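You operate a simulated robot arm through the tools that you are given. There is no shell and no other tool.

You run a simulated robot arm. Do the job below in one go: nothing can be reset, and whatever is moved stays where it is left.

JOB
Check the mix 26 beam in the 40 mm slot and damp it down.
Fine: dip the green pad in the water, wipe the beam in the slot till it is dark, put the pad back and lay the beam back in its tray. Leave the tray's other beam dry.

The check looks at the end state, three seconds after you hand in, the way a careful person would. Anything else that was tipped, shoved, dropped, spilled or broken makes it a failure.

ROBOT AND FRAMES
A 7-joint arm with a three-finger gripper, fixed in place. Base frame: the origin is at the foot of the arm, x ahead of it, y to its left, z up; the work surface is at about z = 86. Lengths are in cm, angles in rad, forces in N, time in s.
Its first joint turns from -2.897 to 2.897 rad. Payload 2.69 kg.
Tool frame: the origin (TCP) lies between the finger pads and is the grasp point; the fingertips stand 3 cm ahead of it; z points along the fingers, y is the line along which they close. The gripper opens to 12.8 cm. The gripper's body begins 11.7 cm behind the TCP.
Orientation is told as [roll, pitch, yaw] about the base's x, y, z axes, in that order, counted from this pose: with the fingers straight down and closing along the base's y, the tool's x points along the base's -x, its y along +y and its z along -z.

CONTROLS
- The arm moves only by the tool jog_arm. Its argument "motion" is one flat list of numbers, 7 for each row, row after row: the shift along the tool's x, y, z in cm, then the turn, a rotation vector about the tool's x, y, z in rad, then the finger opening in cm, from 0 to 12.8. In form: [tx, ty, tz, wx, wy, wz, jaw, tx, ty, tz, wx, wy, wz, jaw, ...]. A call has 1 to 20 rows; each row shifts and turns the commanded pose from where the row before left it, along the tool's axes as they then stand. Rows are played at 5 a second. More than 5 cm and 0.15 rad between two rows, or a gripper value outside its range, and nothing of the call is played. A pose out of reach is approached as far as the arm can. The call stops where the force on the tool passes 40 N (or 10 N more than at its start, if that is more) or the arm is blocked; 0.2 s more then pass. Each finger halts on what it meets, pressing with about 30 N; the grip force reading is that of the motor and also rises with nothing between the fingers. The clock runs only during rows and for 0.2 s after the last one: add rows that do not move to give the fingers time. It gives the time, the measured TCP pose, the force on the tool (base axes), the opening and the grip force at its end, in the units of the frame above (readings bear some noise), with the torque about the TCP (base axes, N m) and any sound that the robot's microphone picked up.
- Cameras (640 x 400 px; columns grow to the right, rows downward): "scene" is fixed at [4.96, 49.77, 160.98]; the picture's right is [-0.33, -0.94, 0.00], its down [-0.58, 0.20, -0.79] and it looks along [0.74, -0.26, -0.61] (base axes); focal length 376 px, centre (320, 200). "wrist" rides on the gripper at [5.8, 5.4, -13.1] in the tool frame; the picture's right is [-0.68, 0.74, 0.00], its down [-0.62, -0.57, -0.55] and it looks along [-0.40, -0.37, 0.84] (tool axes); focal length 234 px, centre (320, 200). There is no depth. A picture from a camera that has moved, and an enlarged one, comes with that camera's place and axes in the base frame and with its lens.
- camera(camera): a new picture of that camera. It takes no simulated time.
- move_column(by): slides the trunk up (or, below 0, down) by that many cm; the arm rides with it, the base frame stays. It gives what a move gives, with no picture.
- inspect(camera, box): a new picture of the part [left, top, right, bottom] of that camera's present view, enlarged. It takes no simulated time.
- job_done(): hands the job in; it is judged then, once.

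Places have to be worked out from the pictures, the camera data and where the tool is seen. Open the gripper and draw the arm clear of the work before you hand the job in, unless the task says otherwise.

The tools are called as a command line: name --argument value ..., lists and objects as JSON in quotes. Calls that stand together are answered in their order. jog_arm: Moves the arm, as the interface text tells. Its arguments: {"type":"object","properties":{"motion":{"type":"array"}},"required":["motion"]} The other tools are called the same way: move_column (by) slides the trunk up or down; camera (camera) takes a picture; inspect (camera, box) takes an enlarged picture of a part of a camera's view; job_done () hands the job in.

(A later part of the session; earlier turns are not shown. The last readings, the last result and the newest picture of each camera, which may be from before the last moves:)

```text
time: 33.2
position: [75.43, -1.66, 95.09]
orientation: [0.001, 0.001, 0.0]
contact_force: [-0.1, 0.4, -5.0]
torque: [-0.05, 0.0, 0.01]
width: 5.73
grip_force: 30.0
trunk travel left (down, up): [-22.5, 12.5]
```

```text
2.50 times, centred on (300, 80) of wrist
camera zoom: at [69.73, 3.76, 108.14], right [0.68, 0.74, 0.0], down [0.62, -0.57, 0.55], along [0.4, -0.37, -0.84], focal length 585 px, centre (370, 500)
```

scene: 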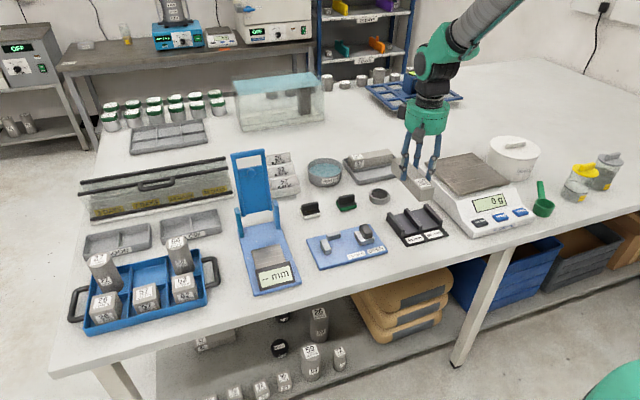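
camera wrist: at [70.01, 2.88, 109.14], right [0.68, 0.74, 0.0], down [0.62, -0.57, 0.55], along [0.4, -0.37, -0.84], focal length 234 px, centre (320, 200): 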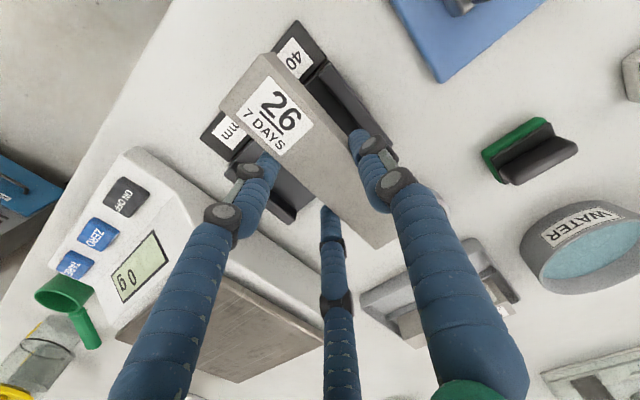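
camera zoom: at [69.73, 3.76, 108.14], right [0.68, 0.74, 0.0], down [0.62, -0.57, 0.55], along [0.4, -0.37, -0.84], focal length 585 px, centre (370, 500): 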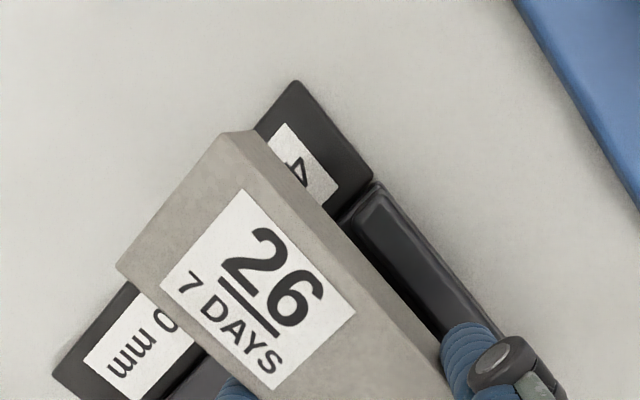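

By the wrist view the beam (y≈-2.6…1.25) now sits centred between the wall edges (≈-2.9…1.55). I lower slowly into the slot, watching the force.

jog_arm --motion '[0, 0, 0.2, 0, 0, 0, 3.5, 0, 0, 0.2, 0, 0, 0, 3.5, 0, 0, 0.2, 0, 0, 0, 3.5, 0, 0, 0.15, 0, 0, 0, 3.5, 0, 0, 0.15, 0, 0, 0, 3.5, 0, 0, 0.15, 0, 0, 0, 3.5, 0, 0, 0.15, 0, 0, 0, 3.5, 0, 0, 0, 0, 0, 0, 3.5]'

inspect --camera "scene" --box '[380, 180, 460, 250]'

inspect --camera "wrist" --box '[180, 0, 420, 160]'

```text
time: 35.0
position: [75.58, -1.8, 93.86]
orientation: [0.001, 0.0, 0.001]
contact_force: [-0.4, -0.5, -5.5]
torque: [-0.06, 0.02, 0.01]
width: 5.74
grip_force: 29.8
trunk travel left (down, up): [-22.5, 12.5]
```

```text
5.71 times, centred on (420, 215) of scene
camera zoom: at [4.96, 49.77, 160.98], right [-0.33, -0.94, 0.0], down [-0.58, 0.2, -0.79], along [0.74, -0.26, -0.61], focal length 2147 px, centre (-251, 114)
```

zoom: 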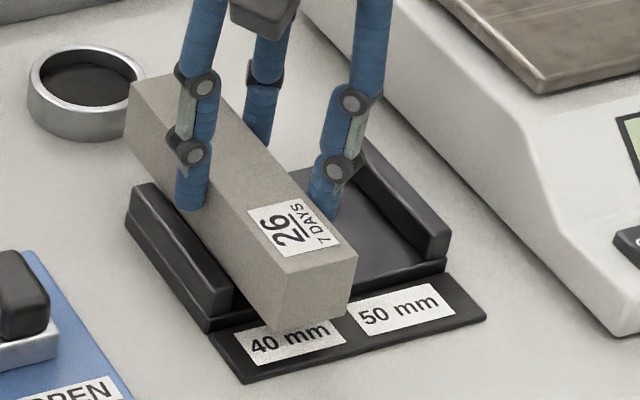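

```text
2.50 times, centred on (300, 80) of wrist
camera zoom: at [69.83, 3.68, 106.98], right [0.68, 0.74, 0.0], down [0.62, -0.57, 0.55], along [0.4, -0.37, -0.84], focal length 585 px, centre (370, 500)
```

zoom: 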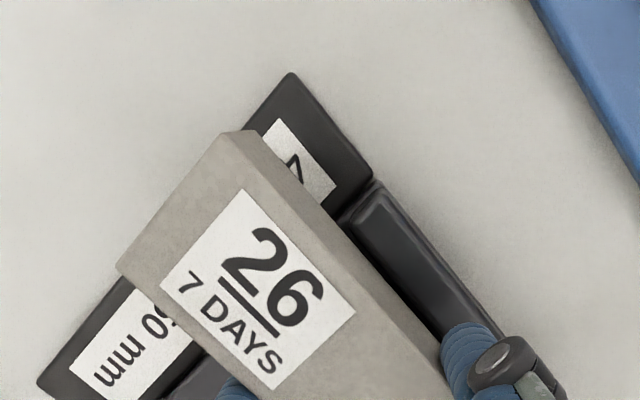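

Still free, with the beam bottom near z≈88.5. I continue down gently.

jog_arm --motion '[0, 0, 0.15, 0, 0, 0, 3.5, 0, 0, 0.15, 0, 0, 0, 3.5, 0, 0, 0.15, 0, 0, 0, 3.5, 0, 0, 0.15, 0, 0, 0, 3.5, 0, 0, 0, 0, 0, 0, 3.5]'

inspect --camera "scene" --box '[380, 180, 460, 250]'

inspect --camera "wrist" --box '[180, 0, 420, 160]'

```text
time: 36.2
position: [75.47, -1.74, 93.33]
orientation: [0.001, 0.0, 0.0]
contact_force: [-0.6, 0.4, -5.5]
torque: [-0.06, -0.01, -0.03]
width: 5.75
grip_force: 30.0
trunk travel left (down, up): [-22.5, 12.5]
```

```text
5.71 times, centred on (420, 215) of scene
camera zoom: at [4.96, 49.77, 160.98], right [-0.33, -0.94, 0.0], down [-0.58, 0.2, -0.79], along [0.74, -0.26, -0.61], focal length 2147 px, centre (-251, 114)
```

zoom: 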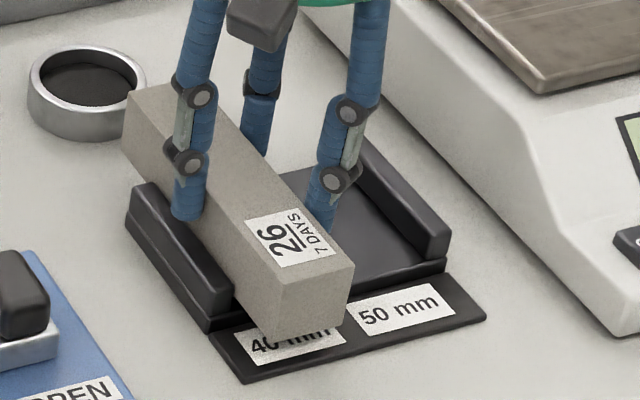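

```text
2.50 times, centred on (300, 80) of wrist
camera zoom: at [69.77, 3.8, 106.42], right [0.68, 0.74, 0.0], down [0.62, -0.57, 0.55], along [0.4, -0.37, -0.84], focal length 585 px, centre (370, 500)
```

zoom: 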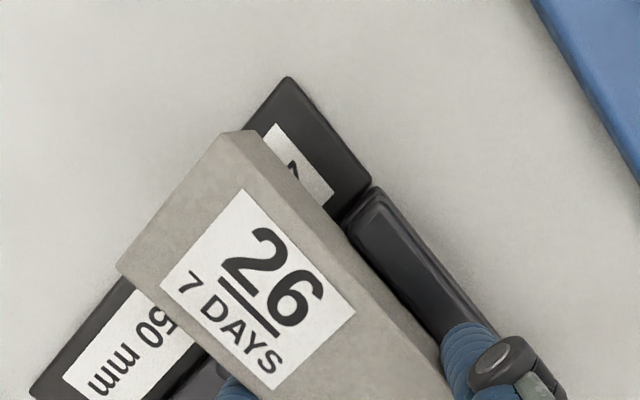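

Beam is starting between the walls with no load. I keep lowering in small steps until the floor takes the weight.

jog_arm --motion '[0, 0, 0.12, 0, 0, 0, 3.5, 0, 0, 0.12, 0, 0, 0, 3.5, 0, 0, 0.12, 0, 0, 0, 3.5, 0, 0, 0.12, 0, 0, 0, 3.5, 0, 0, 0, 0, 0, 0, 3.5]'

inspect --camera "scene" --box '[380, 180, 460, 250]'

inspect --camera "wrist" --box '[180, 0, 420, 160]'

```text
time: 37.4
position: [75.52, -1.76, 92.93]
orientation: [0.0, 0.0, -0.001]
contact_force: [-0.8, 0.1, -5.5]
torque: [-0.06, 0.02, 0.02]
width: 5.72
grip_force: 29.8
trunk travel left (down, up): [-22.5, 12.5]
```

```text
5.71 times, centred on (420, 215) of scene
camera zoom: at [4.96, 49.77, 160.98], right [-0.33, -0.94, 0.0], down [-0.58, 0.2, -0.79], along [0.74, -0.26, -0.61], focal length 2147 px, centre (-251, 114)
```

zoom: 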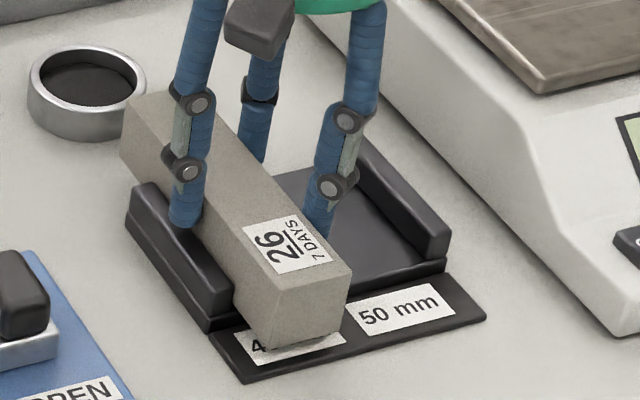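

```text
2.50 times, centred on (300, 80) of wrist
camera zoom: at [69.88, 3.78, 105.9], right [0.68, 0.74, 0.0], down [0.62, -0.57, 0.55], along [0.4, -0.37, -0.84], focal length 585 px, centre (370, 500)
```

zoom: 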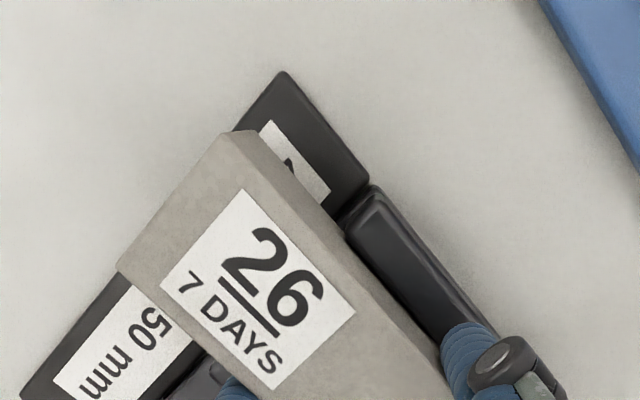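

Clearly inside the slot and still hanging. Continuing down.

jog_arm --motion '[0, 0, 0.12, 0, 0, 0, 3.5, 0, 0, 0.12, 0, 0, 0, 3.5, 0, 0, 0.12, 0, 0, 0, 3.5, 0, 0, 0.12, 0, 0, 0, 3.5, 0, 0, 0, 0, 0, 0, 3.5]'

inspect --camera "scene" --box '[380, 180, 460, 250]'

```text
time: 38.6
position: [75.56, -1.66, 92.45]
orientation: [-0.001, -0.001, 0.0]
contact_force: [-5.8, 0.0, 16.7]
torque: [0.4, 1.12, 0.07]
width: 5.74
grip_force: 29.5
trunk travel left (down, up): [-22.5, 12.5]
```

```text
5.71 times, centred on (420, 215) of scene
camera zoom: at [4.96, 49.77, 160.98], right [-0.33, -0.94, 0.0], down [-0.58, 0.2, -0.79], along [0.74, -0.26, -0.61], focal length 2147 px, centre (-251, 114)
```

zoom: 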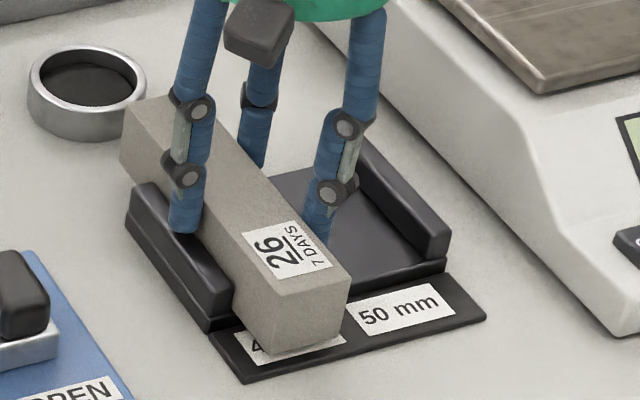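

The floor takes load now (≈22 N step, toward the front end). I release gently, rise a little while opening, then clear the hand upward.

jog_arm --motion '[0, 0, 0, 0, 0, 0, 5.9, 0, 0, 0, 0, 0, 0, 6.2, 0, 0, 0, 0, 0, 0, 6.5, 0, 0, -0.3, 0, 0, 0, 6.8, 0, 0, -0.4, 0, 0, 0, 7.4, 0, 0, -0.8, 0, 0, 0, 8, 0, 0, -1.5, 0, 0, 0, 8, 0, 0, -3, 0, 0, 0, 8, 0, 0, -3, 0, 0, 0, 8, 0, 0, -3, 0, 0, 0, 8, 0, 0, 0, 0, 0, 0, 8]'

inspect --camera "scene" --box '[380, 180, 460, 250]'

camera --camera "wrist"

```text
time: 41.0
position: [75.2, -1.57, 104.2]
orientation: [0.0, 0.0, -0.002]
contact_force: [-1.1, 0.4, -0.3]
torque: [-0.01, -0.04, 0.0]
width: 8.01
grip_force: 0.1
trunk travel left (down, up): [-22.5, 12.5]
```

```text
5.71 times, centred on (420, 215) of scene
camera zoom: at [4.96, 49.77, 160.98], right [-0.33, -0.94, 0.0], down [-0.58, 0.2, -0.79], along [0.74, -0.26, -0.61], focal length 2147 px, centre (-251, 114)
```

zoom: 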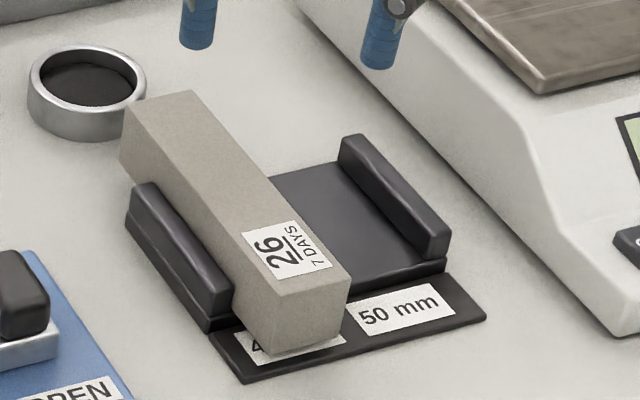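

```text
taken
camera wrist: at [69.56, 3.85, 117.27], right [0.68, 0.74, 0.0], down [0.62, -0.57, 0.55], along [0.4, -0.37, -0.84], focal length 234 px, centre (320, 200)
```

wrist: 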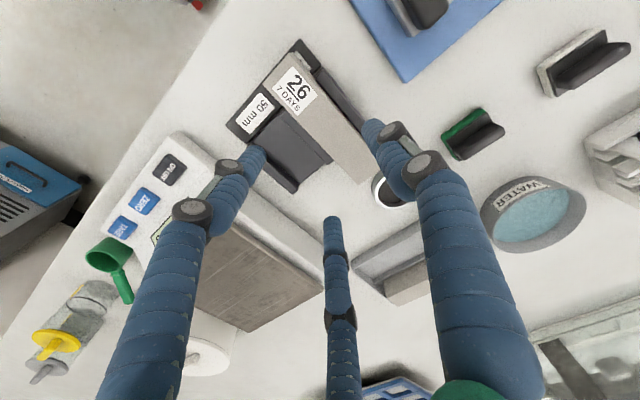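

The beam is released and looks seated. I check closely that it lies flat between the walls.

inspect --camera "wrist" --box '[210, 20, 410, 220]'

inspect --camera "scene" --box '[390, 195, 440, 245]'

```text
2.00 times, centred on (310, 120) of wrist
camera zoom: at [69.56, 3.85, 117.27], right [0.68, 0.74, 0.0], down [0.62, -0.57, 0.55], along [0.4, -0.37, -0.84], focal length 468 px, centre (340, 360)
```

zoom: 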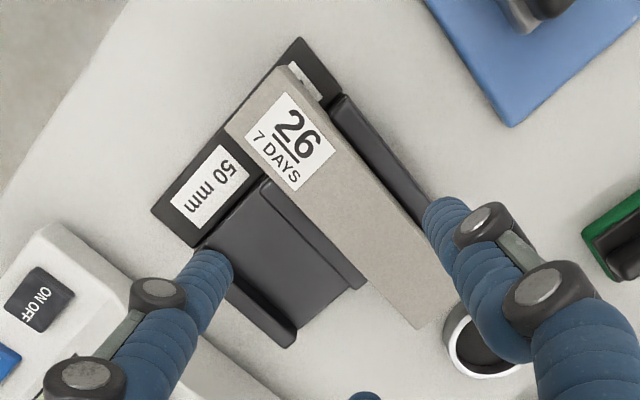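

```text
8.00 times, centred on (415, 220) of scene
camera zoom: at [4.96, 49.77, 160.98], right [-0.33, -0.94, 0.0], down [-0.58, 0.2, -0.79], along [0.74, -0.26, -0.61], focal length 3006 px, centre (-440, 40)
```

zoom: 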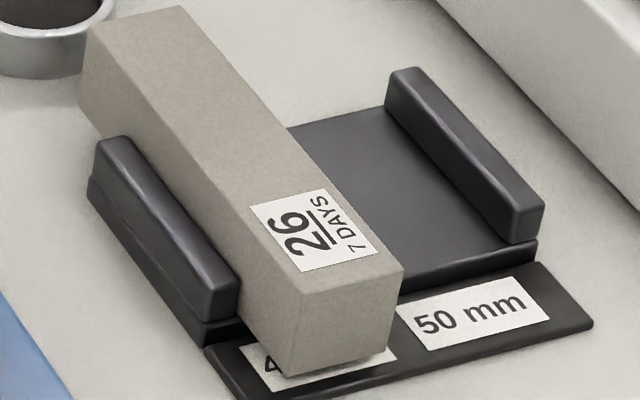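

Beam 26 sits parallel in the 40 mm slot. Next the green pad: I move above it (about x=90, y=11) and turn the hand to yaw +90° so it closes across the handle ridge.

jog_arm --motion '[-3.6, 3.1, 0, 0, 0, 0, 8, -3.6, 3.1, 0, 0, 0, 0, 8, -3.6, 3.1, 0, 0, 0, 0, 8, -3.6, 3.1, 0, 0, 0, 0, 8, 0, 0, 0, 0, 0, -0.1428, 8, 0, 0, 0, 0, 0, -0.1428, 8, 0, 0, 0, 0, 0, -0.1428, 8, 0, 0, 0, 0, 0, -0.1428, 8, 0, 0, 0, 0, 0, -0.1428, 8, 0, 0, 0, 0, 0, -0.1428, 8, 0, 0, 0, 0, 0, -0.1428, 8, 0, 0, 0, 0, 0, -0.1428, 8, 0, 0, 0, 0, 0, -0.1428, 8, 0, 0, 0, 0, 0, -0.1428, 8, 0, 0, 0, 0, 0, -0.1428, 8, 0, 0, 0, 0, 0, 0, 8]'

camera --camera "wrist"

inspect --camera "wrist" --box '[220, 100, 460, 260]'

inspect --camera "scene" --box '[325, 185, 375, 225]'

```text
time: 44.4
position: [89.81, 10.49, 104.43]
orientation: [0.001, -0.001, 1.57]
contact_force: [-1.2, -0.1, 0.0]
torque: [0.01, 0.04, -0.02]
width: 8.01
grip_force: 0.0
trunk travel left (down, up): [-22.5, 12.5]
```

```text
taken
camera wrist: at [84.65, 4.86, 117.46], right [-0.74, 0.68, 0.0], down [0.57, 0.62, 0.55], along [0.37, 0.4, -0.84], focal length 234 px, centre (320, 200)
```

wrist: 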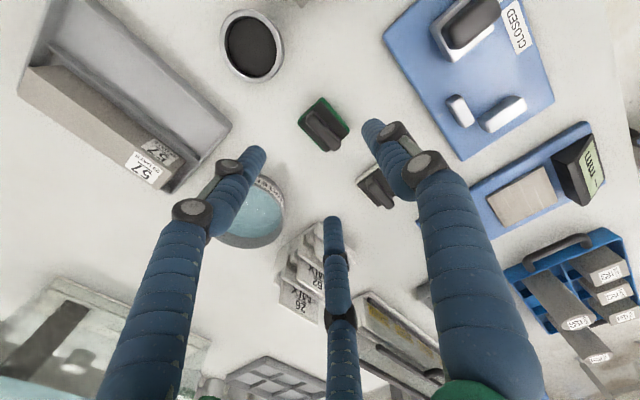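

```text
2.50 times, centred on (340, 180) of wrist
camera zoom: at [84.65, 4.86, 117.46], right [-0.74, 0.68, 0.0], down [0.57, 0.62, 0.55], along [0.37, 0.4, -0.84], focal length 585 px, centre (270, 250)
```

zoom: 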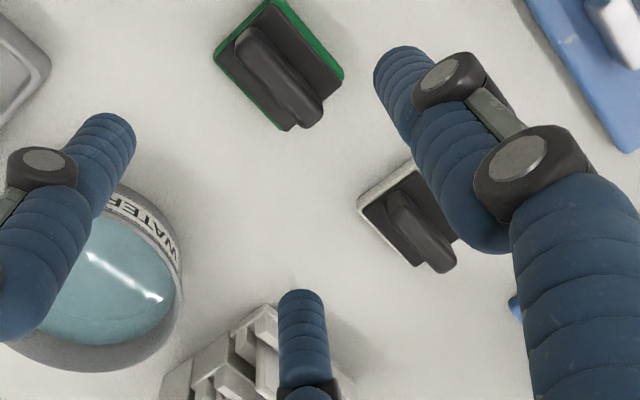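

```text
10.00 times, centred on (350, 205) of scene
camera zoom: at [4.96, 49.77, 160.98], right [-0.33, -0.94, 0.0], down [-0.58, 0.2, -0.79], along [0.74, -0.26, -0.61], focal length 3757 px, centre (20, 150)
```

zoom: 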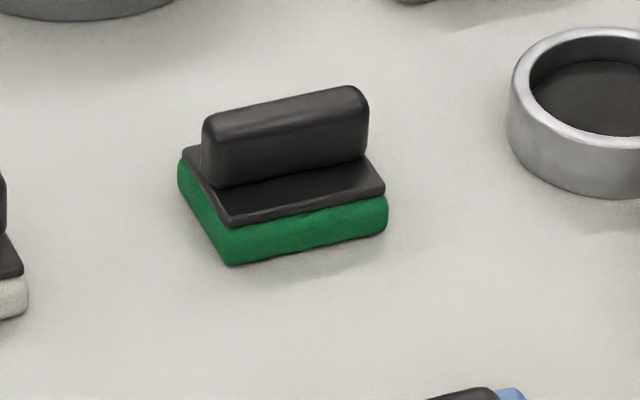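

Pad spans about x 88.1–91.95, y 8.75–14.1. I zoom on its handle ridge to fix its exact line.

inspect --camera "wrist" --box '[290, 90, 360, 160]'

inspect --camera "scene" --box '[340, 190, 368, 216]'

```text
5.71 times, centred on (325, 125) of wrist
camera zoom: at [84.65, 4.86, 117.46], right [-0.74, 0.68, 0.0], down [0.57, 0.62, 0.55], along [0.37, 0.4, -0.84], focal length 1338 px, centre (291, 629)
```

zoom: 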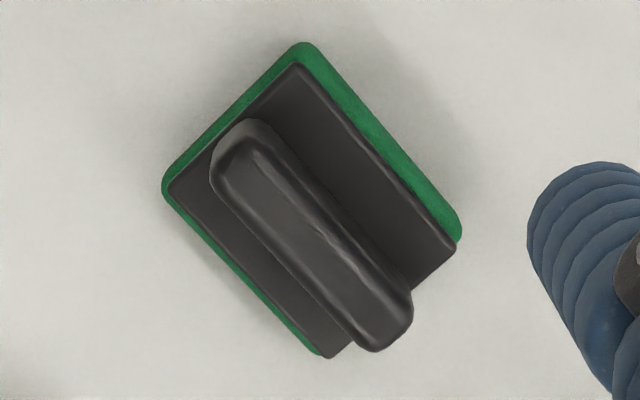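

```text
15.38 times, centred on (354, 203) of scene
camera zoom: at [4.96, 49.77, 160.98], right [-0.33, -0.94, 0.0], down [-0.58, 0.2, -0.79], along [0.74, -0.26, -0.61], focal length 5780 px, centre (-203, 154)
```

zoom: 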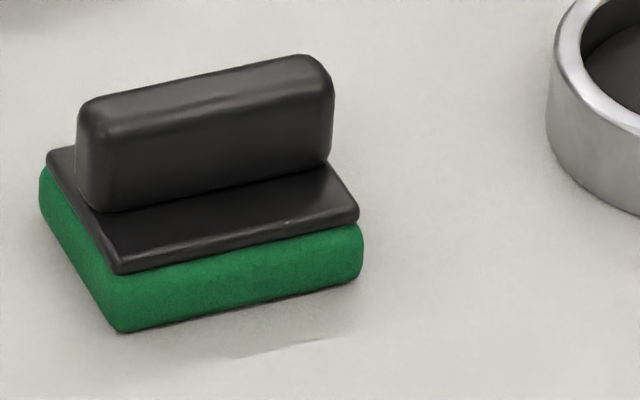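

Ridge centre is about (90.2, 11.35), ~1.3 cm thick, top ≈90. I shift over it with the jaw at 5 cm, lower to z≈96 and recheck.

jog_arm --motion '[-0.7, -0.7, 1, 0, 0, 0, 5, 0, 0, 2, 0, 0, 0, 5, 0, 0, 2, 0, 0, 0, 5, 0, 0, 2, 0, 0, 0, 5, 0, 0, 1, 0, 0, 0, 5, 0, 0, 0, 0, 0, 0, 5, 0, 0, 0, 0, 0, 0, 5]'

camera --camera "wrist"

inspect --camera "wrist" --box '[260, 80, 400, 220]'

inspect --camera "scene" --box '[320, 160, 390, 220]'

```text
time: 46.0
position: [90.5, 11.3, 96.56]
orientation: [0.0, 0.001, 1.568]
contact_force: [-0.7, 0.0, 0.3]
torque: [-0.02, 0.0, 0.02]
width: 5.01
grip_force: 0.1
trunk travel left (down, up): [-22.5, 12.5]
```

```text
taken
camera wrist: at [85.29, 5.56, 109.64], right [-0.74, 0.68, 0.0], down [0.57, 0.62, 0.55], along [0.37, 0.4, -0.84], focal length 234 px, centre (320, 200)
```

wrist: 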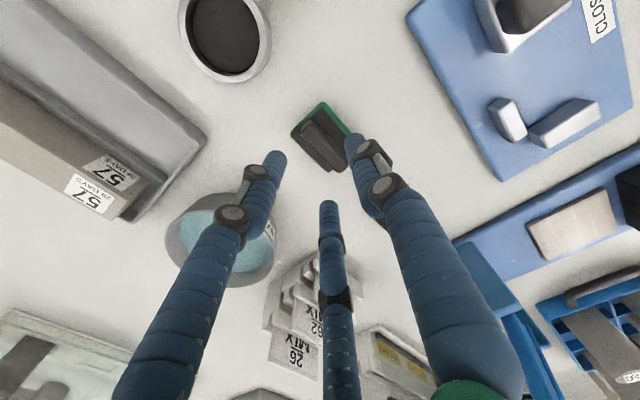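

```text
2.86 times, centred on (330, 150) of wrist
camera zoom: at [85.29, 5.56, 109.64], right [-0.74, 0.68, 0.0], down [0.57, 0.62, 0.55], along [0.37, 0.4, -0.84], focal length 669 px, centre (291, 343)
```

zoom: 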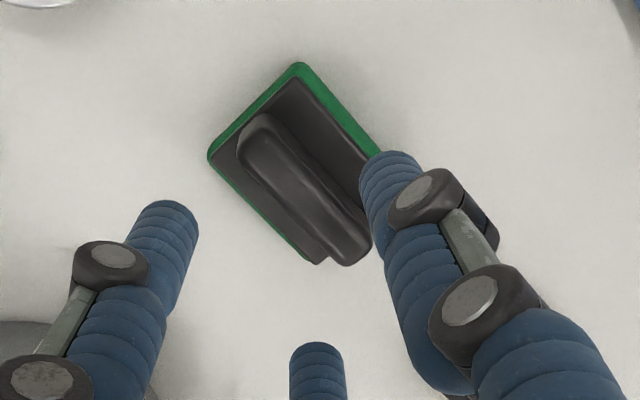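

```text
6.67 times, centred on (355, 190) of scene
camera zoom: at [4.96, 49.77, 160.98], right [-0.33, -0.94, 0.0], down [-0.58, 0.2, -0.79], along [0.74, -0.26, -0.61], focal length 2505 px, centre (87, 267)
```

zoom: 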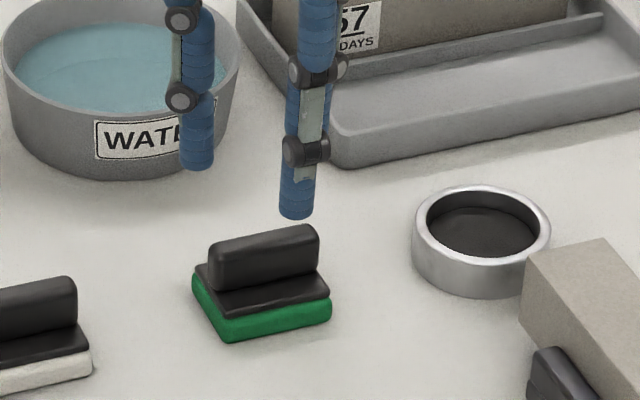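

Alignment is good: ridge at (90.0, 11.3), TCP at about (90.6, 11.35). I descend to tip height ≈88.15 and close gently on the handle.

jog_arm --motion '[0, 0.1, 1, 0, 0, 0, 5, 0, 0, 1, 0, 0, 0, 5, 0, 0, 1, 0, 0, 0, 5, 0, 0, 1, 0, 0, 0, 5, 0, 0, 0.5, 0, 0, 0, 5, 0, 0, 0.5, 0, 0, 0, 5, 0, 0, 0.35, 0, 0, 0, 5, 0, 0, 0, 0, 0, 0, 4.4, 0, 0, 0, 0, 0, 0, 3.8, 0, 0, 0, 0, 0, 0, 3.4, 0, 0, 0, 0, 0, 0, 3.0, 0, 0, 0, 0, 0, 0, 2.7, 0, 0, 0, 0, 0, 0, 2.4, 0, 0, 0, 0, 0, 0, 2.1, 0, 0, 0, 0, 0, 0, 1.8, 0, 0, 0, 0, 0, 0, 1.4, 0, 0, 0, 0, 0, 0, 1.0, 0, 0, 0, 0, 0, 0, 0.6]'

camera --camera "wrist"

inspect --camera "scene" --box '[320, 160, 390, 220]'

```text
time: 49.8
position: [90.38, 11.3, 90.98]
orientation: [-0.001, 0.001, 1.569]
contact_force: [-0.2, 0.0, 0.1]
torque: [-0.01, -0.03, 0.02]
width: 2.32
grip_force: 29.8
trunk travel left (down, up): [-22.5, 12.5]
```

```text
taken
camera wrist: at [85.18, 5.53, 103.92], right [-0.74, 0.68, 0.0], down [0.57, 0.62, 0.55], along [0.37, 0.4, -0.84], focal length 234 px, centre (320, 200)
```

wrist: 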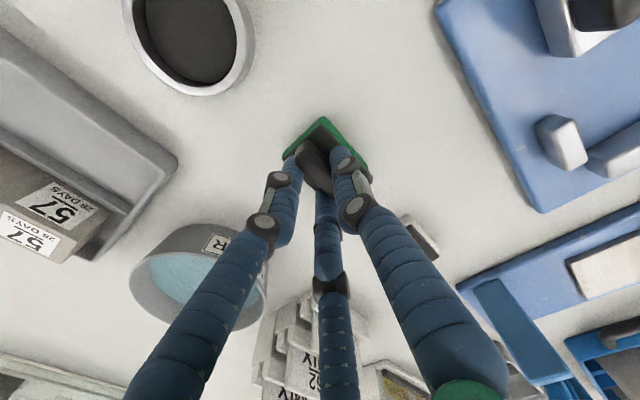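

```text
6.67 times, centred on (355, 190) of scene
camera zoom: at [4.96, 49.77, 160.98], right [-0.33, -0.94, 0.0], down [-0.58, 0.2, -0.79], along [0.74, -0.26, -0.61], focal length 2505 px, centre (87, 267)
```

zoom: 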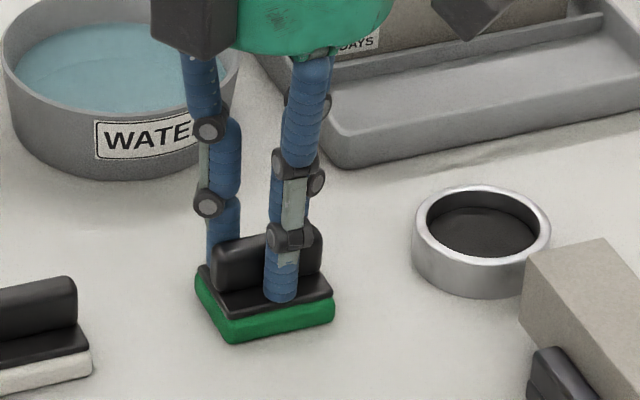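

Handle gripped (width 2.3, 30 N). I lift the pad clear and view the water dish from here.

jog_arm --motion '[0, 0, 0, 0, 0, 0, 0.4, 0, 0, -0.5, 0, 0, 0, 0.4, 0, 0, -1, 0, 0, 0, 0.4, 0, 0, -2, 0, 0, 0, 0.4, 0, 0, -3, 0, 0, 0, 0.4, 0, 0, -4, 0, 0, 0, 0.4, 0, 0, -4, 0, 0, 0, 0.4, 0, 0, 0, 0, 0, 0, 0.4]'

camera --camera "wrist"

inspect --camera "scene" --box '[290, 120, 400, 220]'

inspect --camera "scene" --box '[300, 150, 350, 195]'

```text
time: 51.6
position: [90.6, 11.52, 105.56]
orientation: [0.001, -0.002, 1.568]
contact_force: [-0.3, -0.2, -0.1]
torque: [0.01, -0.03, 0.03]
width: 2.32
grip_force: 30.3
trunk travel left (down, up): [-22.5, 12.5]
```

```text
taken
camera wrist: at [85.51, 5.78, 118.69], right [-0.74, 0.68, 0.0], down [0.57, 0.62, 0.55], along [0.37, 0.4, -0.84], focal length 234 px, centre (320, 200)
```

wrist: 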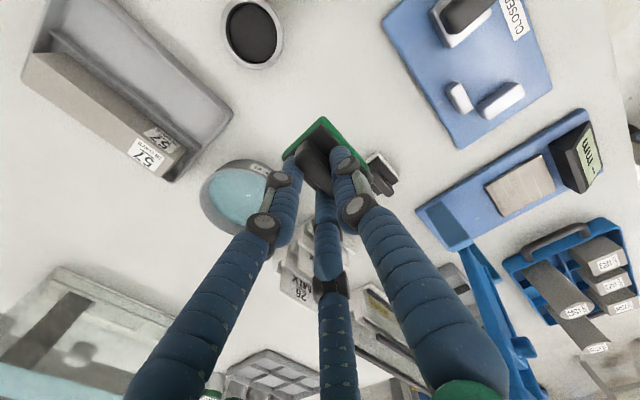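

```text
4.00 times, centred on (345, 170) of scene
camera zoom: at [4.96, 49.77, 160.98], right [-0.33, -0.94, 0.0], down [-0.58, 0.2, -0.79], along [0.74, -0.26, -0.61], focal length 1503 px, centre (220, 320)
```

zoom: 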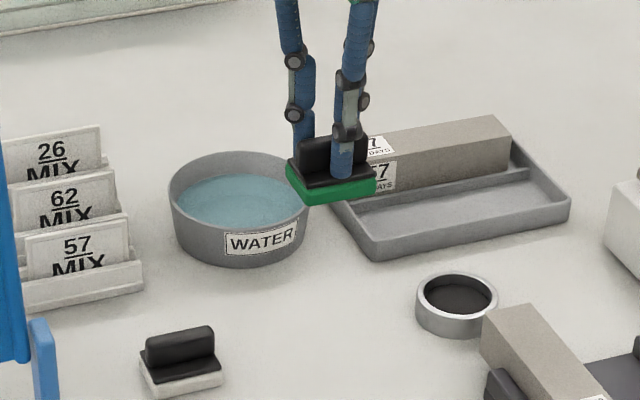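

```text
8.89 times, centred on (325, 172) of scene
camera zoom: at [4.96, 49.77, 160.98], right [-0.33, -0.94, 0.0], down [-0.58, 0.2, -0.79], along [0.74, -0.26, -0.61], focal length 3340 px, centre (276, 444)
```

zoom: 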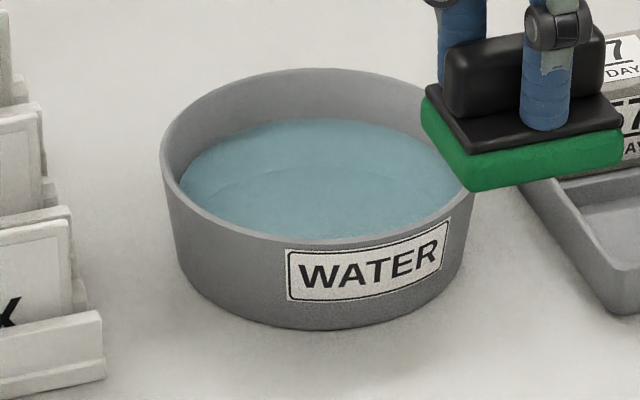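

The dish seems centred near (106, 12) with rim z≈90.7. I step sideways at height to get an unobstructed wrist view of it.

jog_arm --motion '[-3.25, -3.2, 0, 0, 0, 0, 0.4, -3.25, -3.2, 0, 0, 0, 0, 0.4, 0, 0, 0, 0, 0, 0, 0.4, 0, 0, 0, 0, 0, 0, 0.4]'

camera --camera "wrist"

inspect --camera "wrist" --box '[140, 60, 320, 220]'

```text
time: 52.6
position: [96.89, 17.79, 105.75]
orientation: [-0.001, 0.0, 1.569]
contact_force: [-0.4, 0.7, 0.3]
torque: [0.04, -0.01, 0.0]
width: 2.34
grip_force: 29.9
trunk travel left (down, up): [-22.5, 12.5]
```

```text
taken
camera wrist: at [91.59, 12.02, 118.75], right [-0.74, 0.68, 0.0], down [0.57, 0.61, 0.55], along [0.37, 0.4, -0.84], focal length 234 px, centre (320, 200)
```

wrist: 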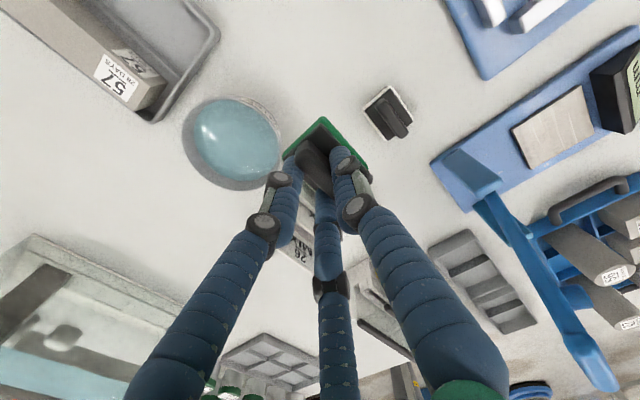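

```text
2.50 times, centred on (230, 140) of wrist
camera zoom: at [91.59, 12.02, 118.75], right [-0.74, 0.68, 0.0], down [0.57, 0.61, 0.55], along [0.37, 0.4, -0.84], focal length 585 px, centre (545, 350)
```

zoom: 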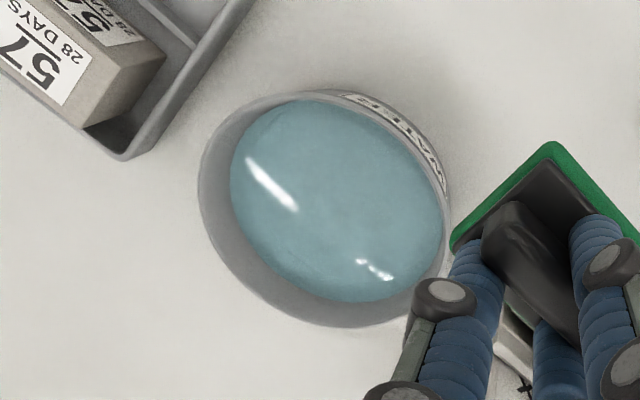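

Dish centre ≈ (106.3, 12.0), rim radius ≈6, rim z≈90.7, water level about z≈88.9. I extend toward it at safe height to see how far the arm reaches.

jog_arm --motion '[1.9, -2.8, 0, 0, 0, 0, 0.4, 1.9, -2.8, 0, 0, 0, 0, 0.4, 1.9, -2.8, 0, 0, 0, 0, 0.4, 0, 0, 0, 0, 0, 0, 0.4, 0, 0, 0, 0, 0, 0, 0.4]'

camera --camera "wrist"

inspect --camera "scene" --box '[290, 100, 400, 200]'

```text
time: 53.8
position: [105.43, 12.21, 105.84]
orientation: [0.002, 0.0, 1.569]
contact_force: [-0.2, 0.1, 0.0]
torque: [0.0, -0.03, 0.02]
width: 2.34
grip_force: 30.2
trunk travel left (down, up): [-22.5, 12.5]
```

```text
taken
camera wrist: at [100.18, 6.55, 118.85], right [-0.74, 0.68, 0.0], down [0.57, 0.62, 0.55], along [0.37, 0.4, -0.84], focal length 234 px, centre (320, 200)
```

wrist: 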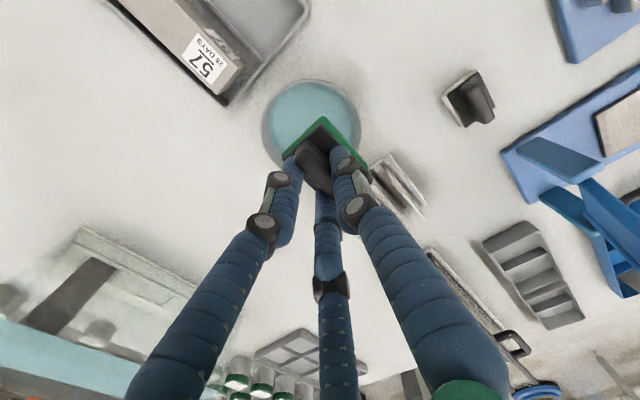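

```text
4.00 times, centred on (345, 150) of scene
camera zoom: at [4.96, 49.77, 160.98], right [-0.33, -0.94, 0.0], down [-0.58, 0.2, -0.79], along [0.74, -0.26, -0.61], focal length 1503 px, centre (220, 400)
```

zoom: 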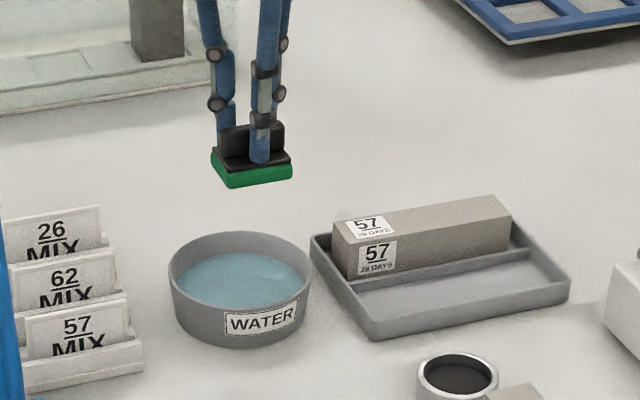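

Reach is fine. I lower to just above the rim (pad bottom ≈91.5) and check alignment before dipping.

jog_arm --motion '[0.2, -0.5, 2, 0, 0, 0, 0.4, 0, 0, 2.4, 0, 0, 0, 0.4, 0, 0, 2.4, 0, 0, 0, 0.4, 0, 0, 2.4, 0, 0, 0, 0.4, 0, 0, 0, 0, 0, 0, 0.4, 0, 0, 0, 0, 0, 0, 0.4]'

camera --camera "wrist"

inspect --camera "scene" --box '[300, 130, 370, 195]'

```text
time: 55.2
position: [105.67, 12.09, 96.3]
orientation: [0.0, -0.001, 1.568]
contact_force: [-0.1, 0.3, -1.2]
torque: [0.03, -0.02, 0.02]
width: 2.32
grip_force: 29.7
trunk travel left (down, up): [-22.5, 12.5]
```

```text
taken
camera wrist: at [100.37, 6.37, 109.37], right [-0.74, 0.68, 0.0], down [0.57, 0.62, 0.55], along [0.37, 0.4, -0.84], focal length 234 px, centre (320, 200)
```

wrist: 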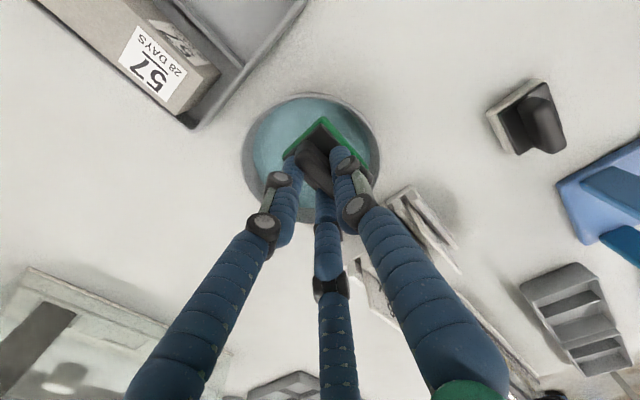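

```text
6.15 times, centred on (335, 162) of scene
camera zoom: at [4.96, 49.77, 160.98], right [-0.33, -0.94, 0.0], down [-0.58, 0.2, -0.79], along [0.74, -0.26, -0.61], focal length 2312 px, centre (228, 431)
```

zoom: 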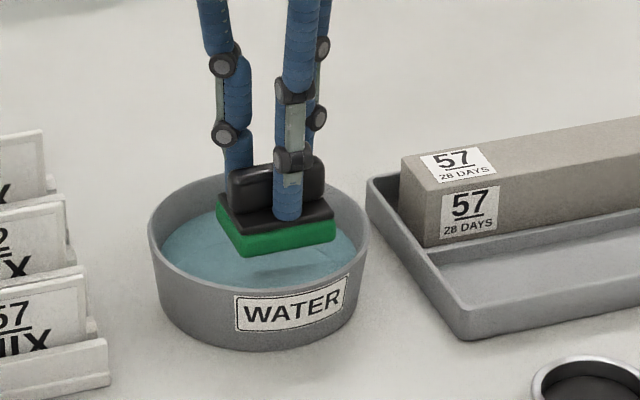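

The pad hangs inside the rim outline. I nudge slightly to +x/-y and dip slowly to pad bottom ≈88.

jog_arm --motion '[0.3, -0.3, 0.3, 0, 0, 0, 0.4, 0, 0, 0.3, 0, 0, 0, 0.4, 0, 0, 0.3, 0, 0, 0, 0.4, 0, 0, 0.3, 0, 0, 0, 0.4, 0, 0, 0.3, 0, 0, 0, 0.4, 0, 0, 0.3, 0, 0, 0, 0.4, 0, 0, 0.3, 0, 0, 0, 0.4, 0, 0, 0.3, 0, 0, 0, 0.4, 0, 0, 0.3, 0, 0, 0, 0.4, 0, 0, 0.3, 0, 0, 0, 0.4, 0, 0, 0.3, 0, 0, 0, 0.4, 0, 0, 0, 0, 0, 0, 0.4, 0, 0, 0, 0, 0, 0, 0.4]'

camera --camera "wrist"

inspect --camera "scene" --box '[300, 130, 370, 195]'

```text
time: 58.0
position: [106.14, 11.64, 93.11]
orientation: [-0.001, 0.001, 1.569]
contact_force: [0.1, -0.2, -0.6]
torque: [0.01, 0.01, 0.0]
width: 2.35
grip_force: 30.5
trunk travel left (down, up): [-22.5, 12.5]
```

```text
taken
camera wrist: at [100.9, 5.94, 106.08], right [-0.74, 0.68, 0.0], down [0.57, 0.62, 0.55], along [0.37, 0.4, -0.84], focal length 234 px, centre (320, 200)
```

wrist: 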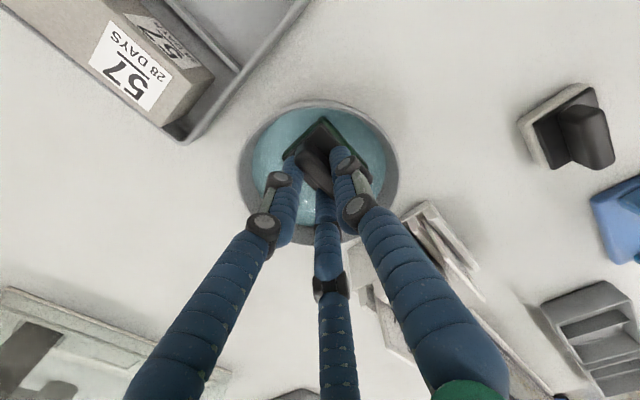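

```text
6.15 times, centred on (335, 162) of scene
camera zoom: at [4.96, 49.77, 160.98], right [-0.33, -0.94, 0.0], down [-0.58, 0.2, -0.79], along [0.74, -0.26, -0.61], focal length 2312 px, centre (228, 431)
```

zoom: 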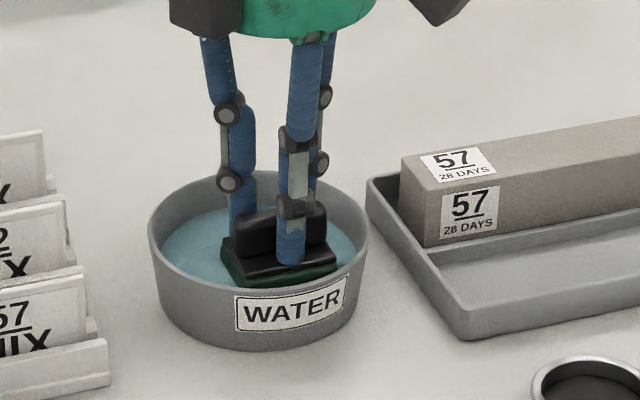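

The pad has turned dark green — it is wet. I lift it slowly out of the dish.

jog_arm --motion '[0, 0, 0, 0, 0, 0, 0.4, 0, 0, -0.4, 0, 0, 0, 0.4, 0, 0, -0.4, 0, 0, 0, 0.4, 0, 0, -0.4, 0, 0, 0, 0.4, 0, 0, -0.5, 0, 0, 0, 0.4, 0, 0, -0.5, 0, 0, 0, 0.4, 0, 0, -0.8, 0, 0, 0, 0.4, 0, 0, -1, 0, 0, 0, 0.4, 0, 0, -2, 0, 0, 0, 0.4, 0, 0, -3, 0, 0, 0, 0.4, 0, 0, -3, 0, 0, 0, 0.4, 0, 0, 0, 0, 0, 0, 0.4]'

inspect --camera "scene" --box '[290, 110, 410, 210]'

```text
time: 60.6
position: [105.93, 11.58, 104.93]
orientation: [0.001, 0.0, 1.57]
contact_force: [-0.7, -0.1, -0.6]
torque: [0.04, -0.03, -0.01]
width: 2.31
grip_force: 29.5
trunk travel left (down, up): [-22.5, 12.5]
```

```text
4.00 times, centred on (350, 160) of scene
camera zoom: at [4.96, 49.77, 160.98], right [-0.33, -0.94, 0.0], down [-0.58, 0.2, -0.79], along [0.74, -0.26, -0.61], focal length 1503 px, centre (200, 360)
```

zoom: 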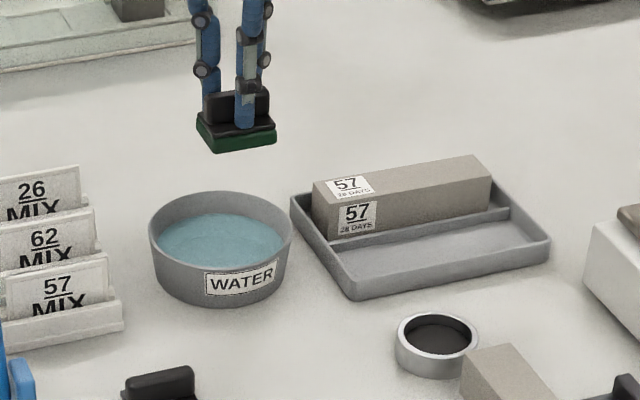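

The wet pad is clear. I carry it to above the far end of the beam in the slot (about x=82, y=-0.5) and lower to about 2 cm above it.

jog_arm --motion '[2.0, 3.92, 0, 0, 0, 0, 0.4, 2.0, 3.92, 0, 0, 0, 0, 0.4, 2.0, 3.92, 0, 0, 0, 0, 0.4, 2.0, 3.92, 0, 0, 0, 0, 0.4, 2.0, 3.92, 0, 0, 0, 0, 0.4, 2.0, 3.92, 0, 0, 0, 0, 0.4, 0, 0, 2, 0, 0, 0, 0.4, 0, 0, 2, 0, 0, 0, 0.4, 0, 0, 2, 0, 0, 0, 0.4, 0, 0, 1, 0, 0, 0, 0.4, 0, 0, 0, 0, 0, 0, 0.4, 0, 0, 0, 0, 0, 0, 0.4]'

camera --camera "wrist"

inspect --camera "scene" --box '[360, 150, 460, 240]'

```text
time: 63.2
position: [82.68, -0.34, 98.03]
orientation: [0.0, -0.002, 1.569]
contact_force: [0.6, -0.2, -0.2]
torque: [0.0, 0.0, -0.01]
width: 2.35
grip_force: 30.3
trunk travel left (down, up): [-22.5, 12.5]
```

```text
taken
camera wrist: at [77.44, -6.1, 111.09], right [-0.74, 0.68, 0.0], down [0.57, 0.62, 0.55], along [0.37, 0.4, -0.84], focal length 234 px, centre (320, 200)
```

wrist: 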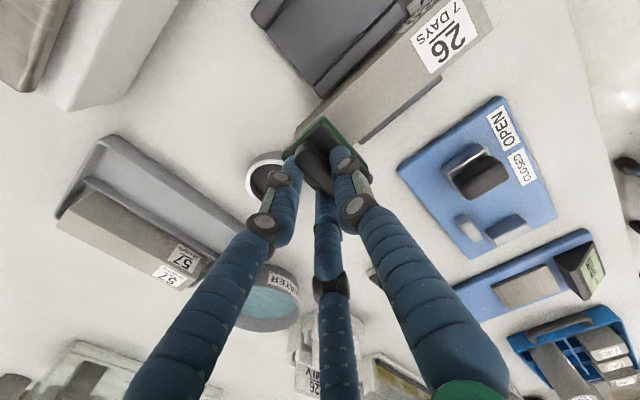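

```text
4.44 times, centred on (410, 195) of scene
camera zoom: at [4.96, 49.77, 160.98], right [-0.33, -0.94, 0.0], down [-0.58, 0.2, -0.79], along [0.74, -0.26, -0.61], focal length 1670 px, centre (-80, 222)
```

zoom: 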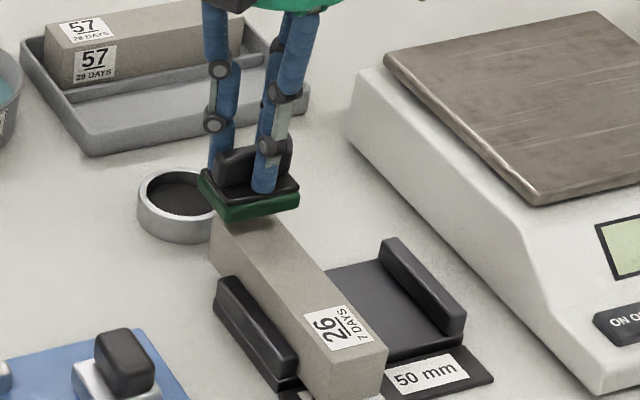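

I check the lateral alignment of pad and beam in an enlarged wrist view.

inspect --camera "wrist" --box '[250, 0, 510, 200]'

```text
2.00 times, centred on (380, 100) of wrist
camera zoom: at [77.44, -6.1, 111.09], right [-0.74, 0.68, 0.0], down [0.57, 0.62, 0.55], along [0.37, 0.4, -0.84], focal length 468 px, centre (200, 400)
```

zoom: 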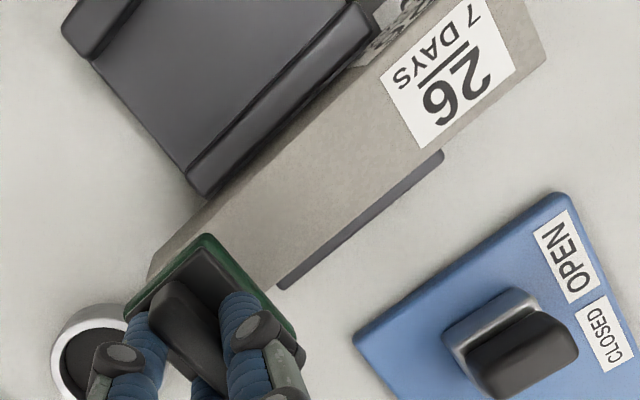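

Pad covers the full beam width (beam y≈-2.7…1.3). I shift 0.3 to centre it and lower gently toward contact.

jog_arm --motion '[0.3, 0, 0.5, 0, 0, 0, 0.4, 0, 0, 0.5, 0, 0, 0, 0.4, 0, 0, 0.4, 0, 0, 0, 0.4, 0, 0, 0.1, 0, 0, 0, 0.4, 0, 0, 0.1, 0, 0, 0, 0.4, 0, 0, 0.1, 0, 0, 0, 0.4, 0, 0, 0.1, 0, 0, 0, 0.4, 0, 0, 0, 0, 0, 0, 0.4]'

```text
time: 65.0
position: [82.42, -0.68, 96.26]
orientation: [0.0, -0.002, 1.569]
contact_force: [0.6, 0.6, -0.7]
torque: [0.02, 0.03, 0.01]
width: 2.34
grip_force: 30.7
trunk travel left (down, up): [-22.5, 12.5]
```

No contact yet at TCP z≈96.26; I continue in 0.08 cm steps.

jog_arm --motion '[0, 0, 0.08, 0, 0, 0, 0.4, 0, 0, 0.08, 0, 0, 0, 0.4, 0, 0, 0.08, 0, 0, 0, 0.4, 0, 0, 0, 0, 0, 0, 0.4]'

inspect --camera "scene" --box '[380, 170, 440, 220]'

```text
time: 66.0
position: [82.42, -0.7, 96.23]
orientation: [0.002, 0.0, 1.57]
contact_force: [0.3, 1.9, 2.7]
torque: [0.08, 0.05, -0.06]
width: 2.37
grip_force: 30.2
trunk travel left (down, up): [-22.5, 12.5]
```

```text
8.00 times, centred on (410, 195) of scene
camera zoom: at [4.96, 49.77, 160.98], right [-0.33, -0.94, 0.0], down [-0.58, 0.2, -0.79], along [0.74, -0.26, -0.61], focal length 3006 px, centre (-400, 240)
```

zoom: 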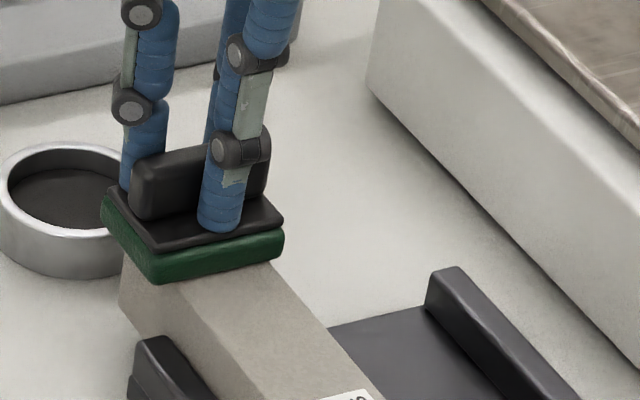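

Light contact (≈3 N). I start wiping toward the near end with a short first stroke and check the beam doesn't slide.

jog_arm --motion '[0, 0.5, 0, 0, 0, 0, 0.4, 0, 0.6, 0, 0, 0, 0, 0.4, 0, 0.6, 0, 0, 0, 0, 0.4, 0, 0.6, 0, 0, 0, 0, 0.4, 0, 0.6, 0, 0, 0, 0, 0.4, 0, 0.6, 0, 0, 0, 0, 0.4]'

inspect --camera "scene" --box '[375, 170, 455, 240]'

```text
time: 67.4
position: [79.09, -0.46, 95.99]
orientation: [-0.002, 0.0, 1.57]
contact_force: [4.4, -0.3, 15.5]
torque: [-0.06, 0.07, 0.01]
width: 2.33
grip_force: 29.8
trunk travel left (down, up): [-22.5, 12.5]
```

```text
5.71 times, centred on (415, 205) of scene
camera zoom: at [4.96, 49.77, 160.98], right [-0.33, -0.94, 0.0], down [-0.58, 0.2, -0.79], along [0.74, -0.26, -0.61], focal length 2147 px, centre (-223, 171)
```

zoom: 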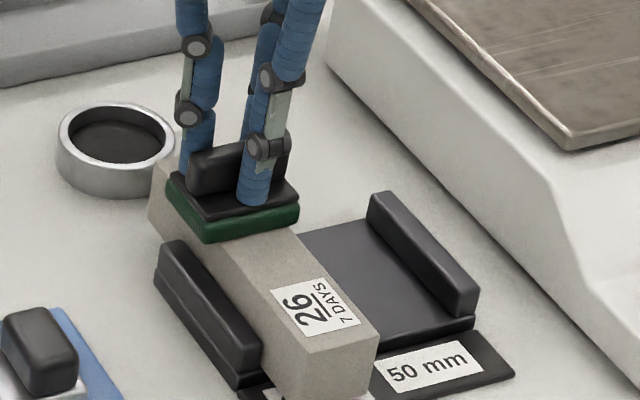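

Press is ≈15 N with only 4 N drag and the beam stays put. I ease the press slightly and carry the stroke on to the near end.

jog_arm --motion '[0, 0.4, -0.08, 0, 0, 0, 0.4, 0, 0.6, 0, 0, 0, 0, 0.4, 0, 0.6, 0, 0, 0, 0, 0.4, 0, 0.6, 0, 0, 0, 0, 0.4, 0, 0.6, 0, 0, 0, 0, 0.4, 0, 0.6, 0, 0, 0, 0, 0.4, 0, 0.6, 0, 0, 0, 0, 0.4]'

inspect --camera "scene" --box '[375, 170, 455, 240]'

```text
time: 69.0
position: [75.08, -0.48, 96.14]
orientation: [-0.001, 0.001, 1.569]
contact_force: [-0.4, -0.4, 2.0]
torque: [0.03, 0.08, -0.03]
width: 2.31
grip_force: 29.6
trunk travel left (down, up): [-22.5, 12.5]
```

```text
5.71 times, centred on (415, 205) of scene
camera zoom: at [4.96, 49.77, 160.98], right [-0.33, -0.94, 0.0], down [-0.58, 0.2, -0.79], along [0.74, -0.26, -0.61], focal length 2147 px, centre (-223, 171)
```

zoom: 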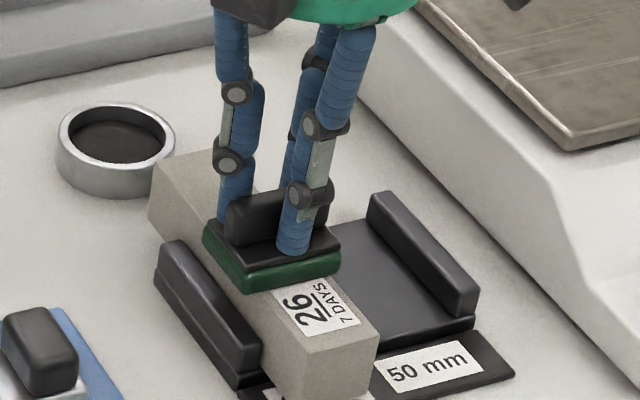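

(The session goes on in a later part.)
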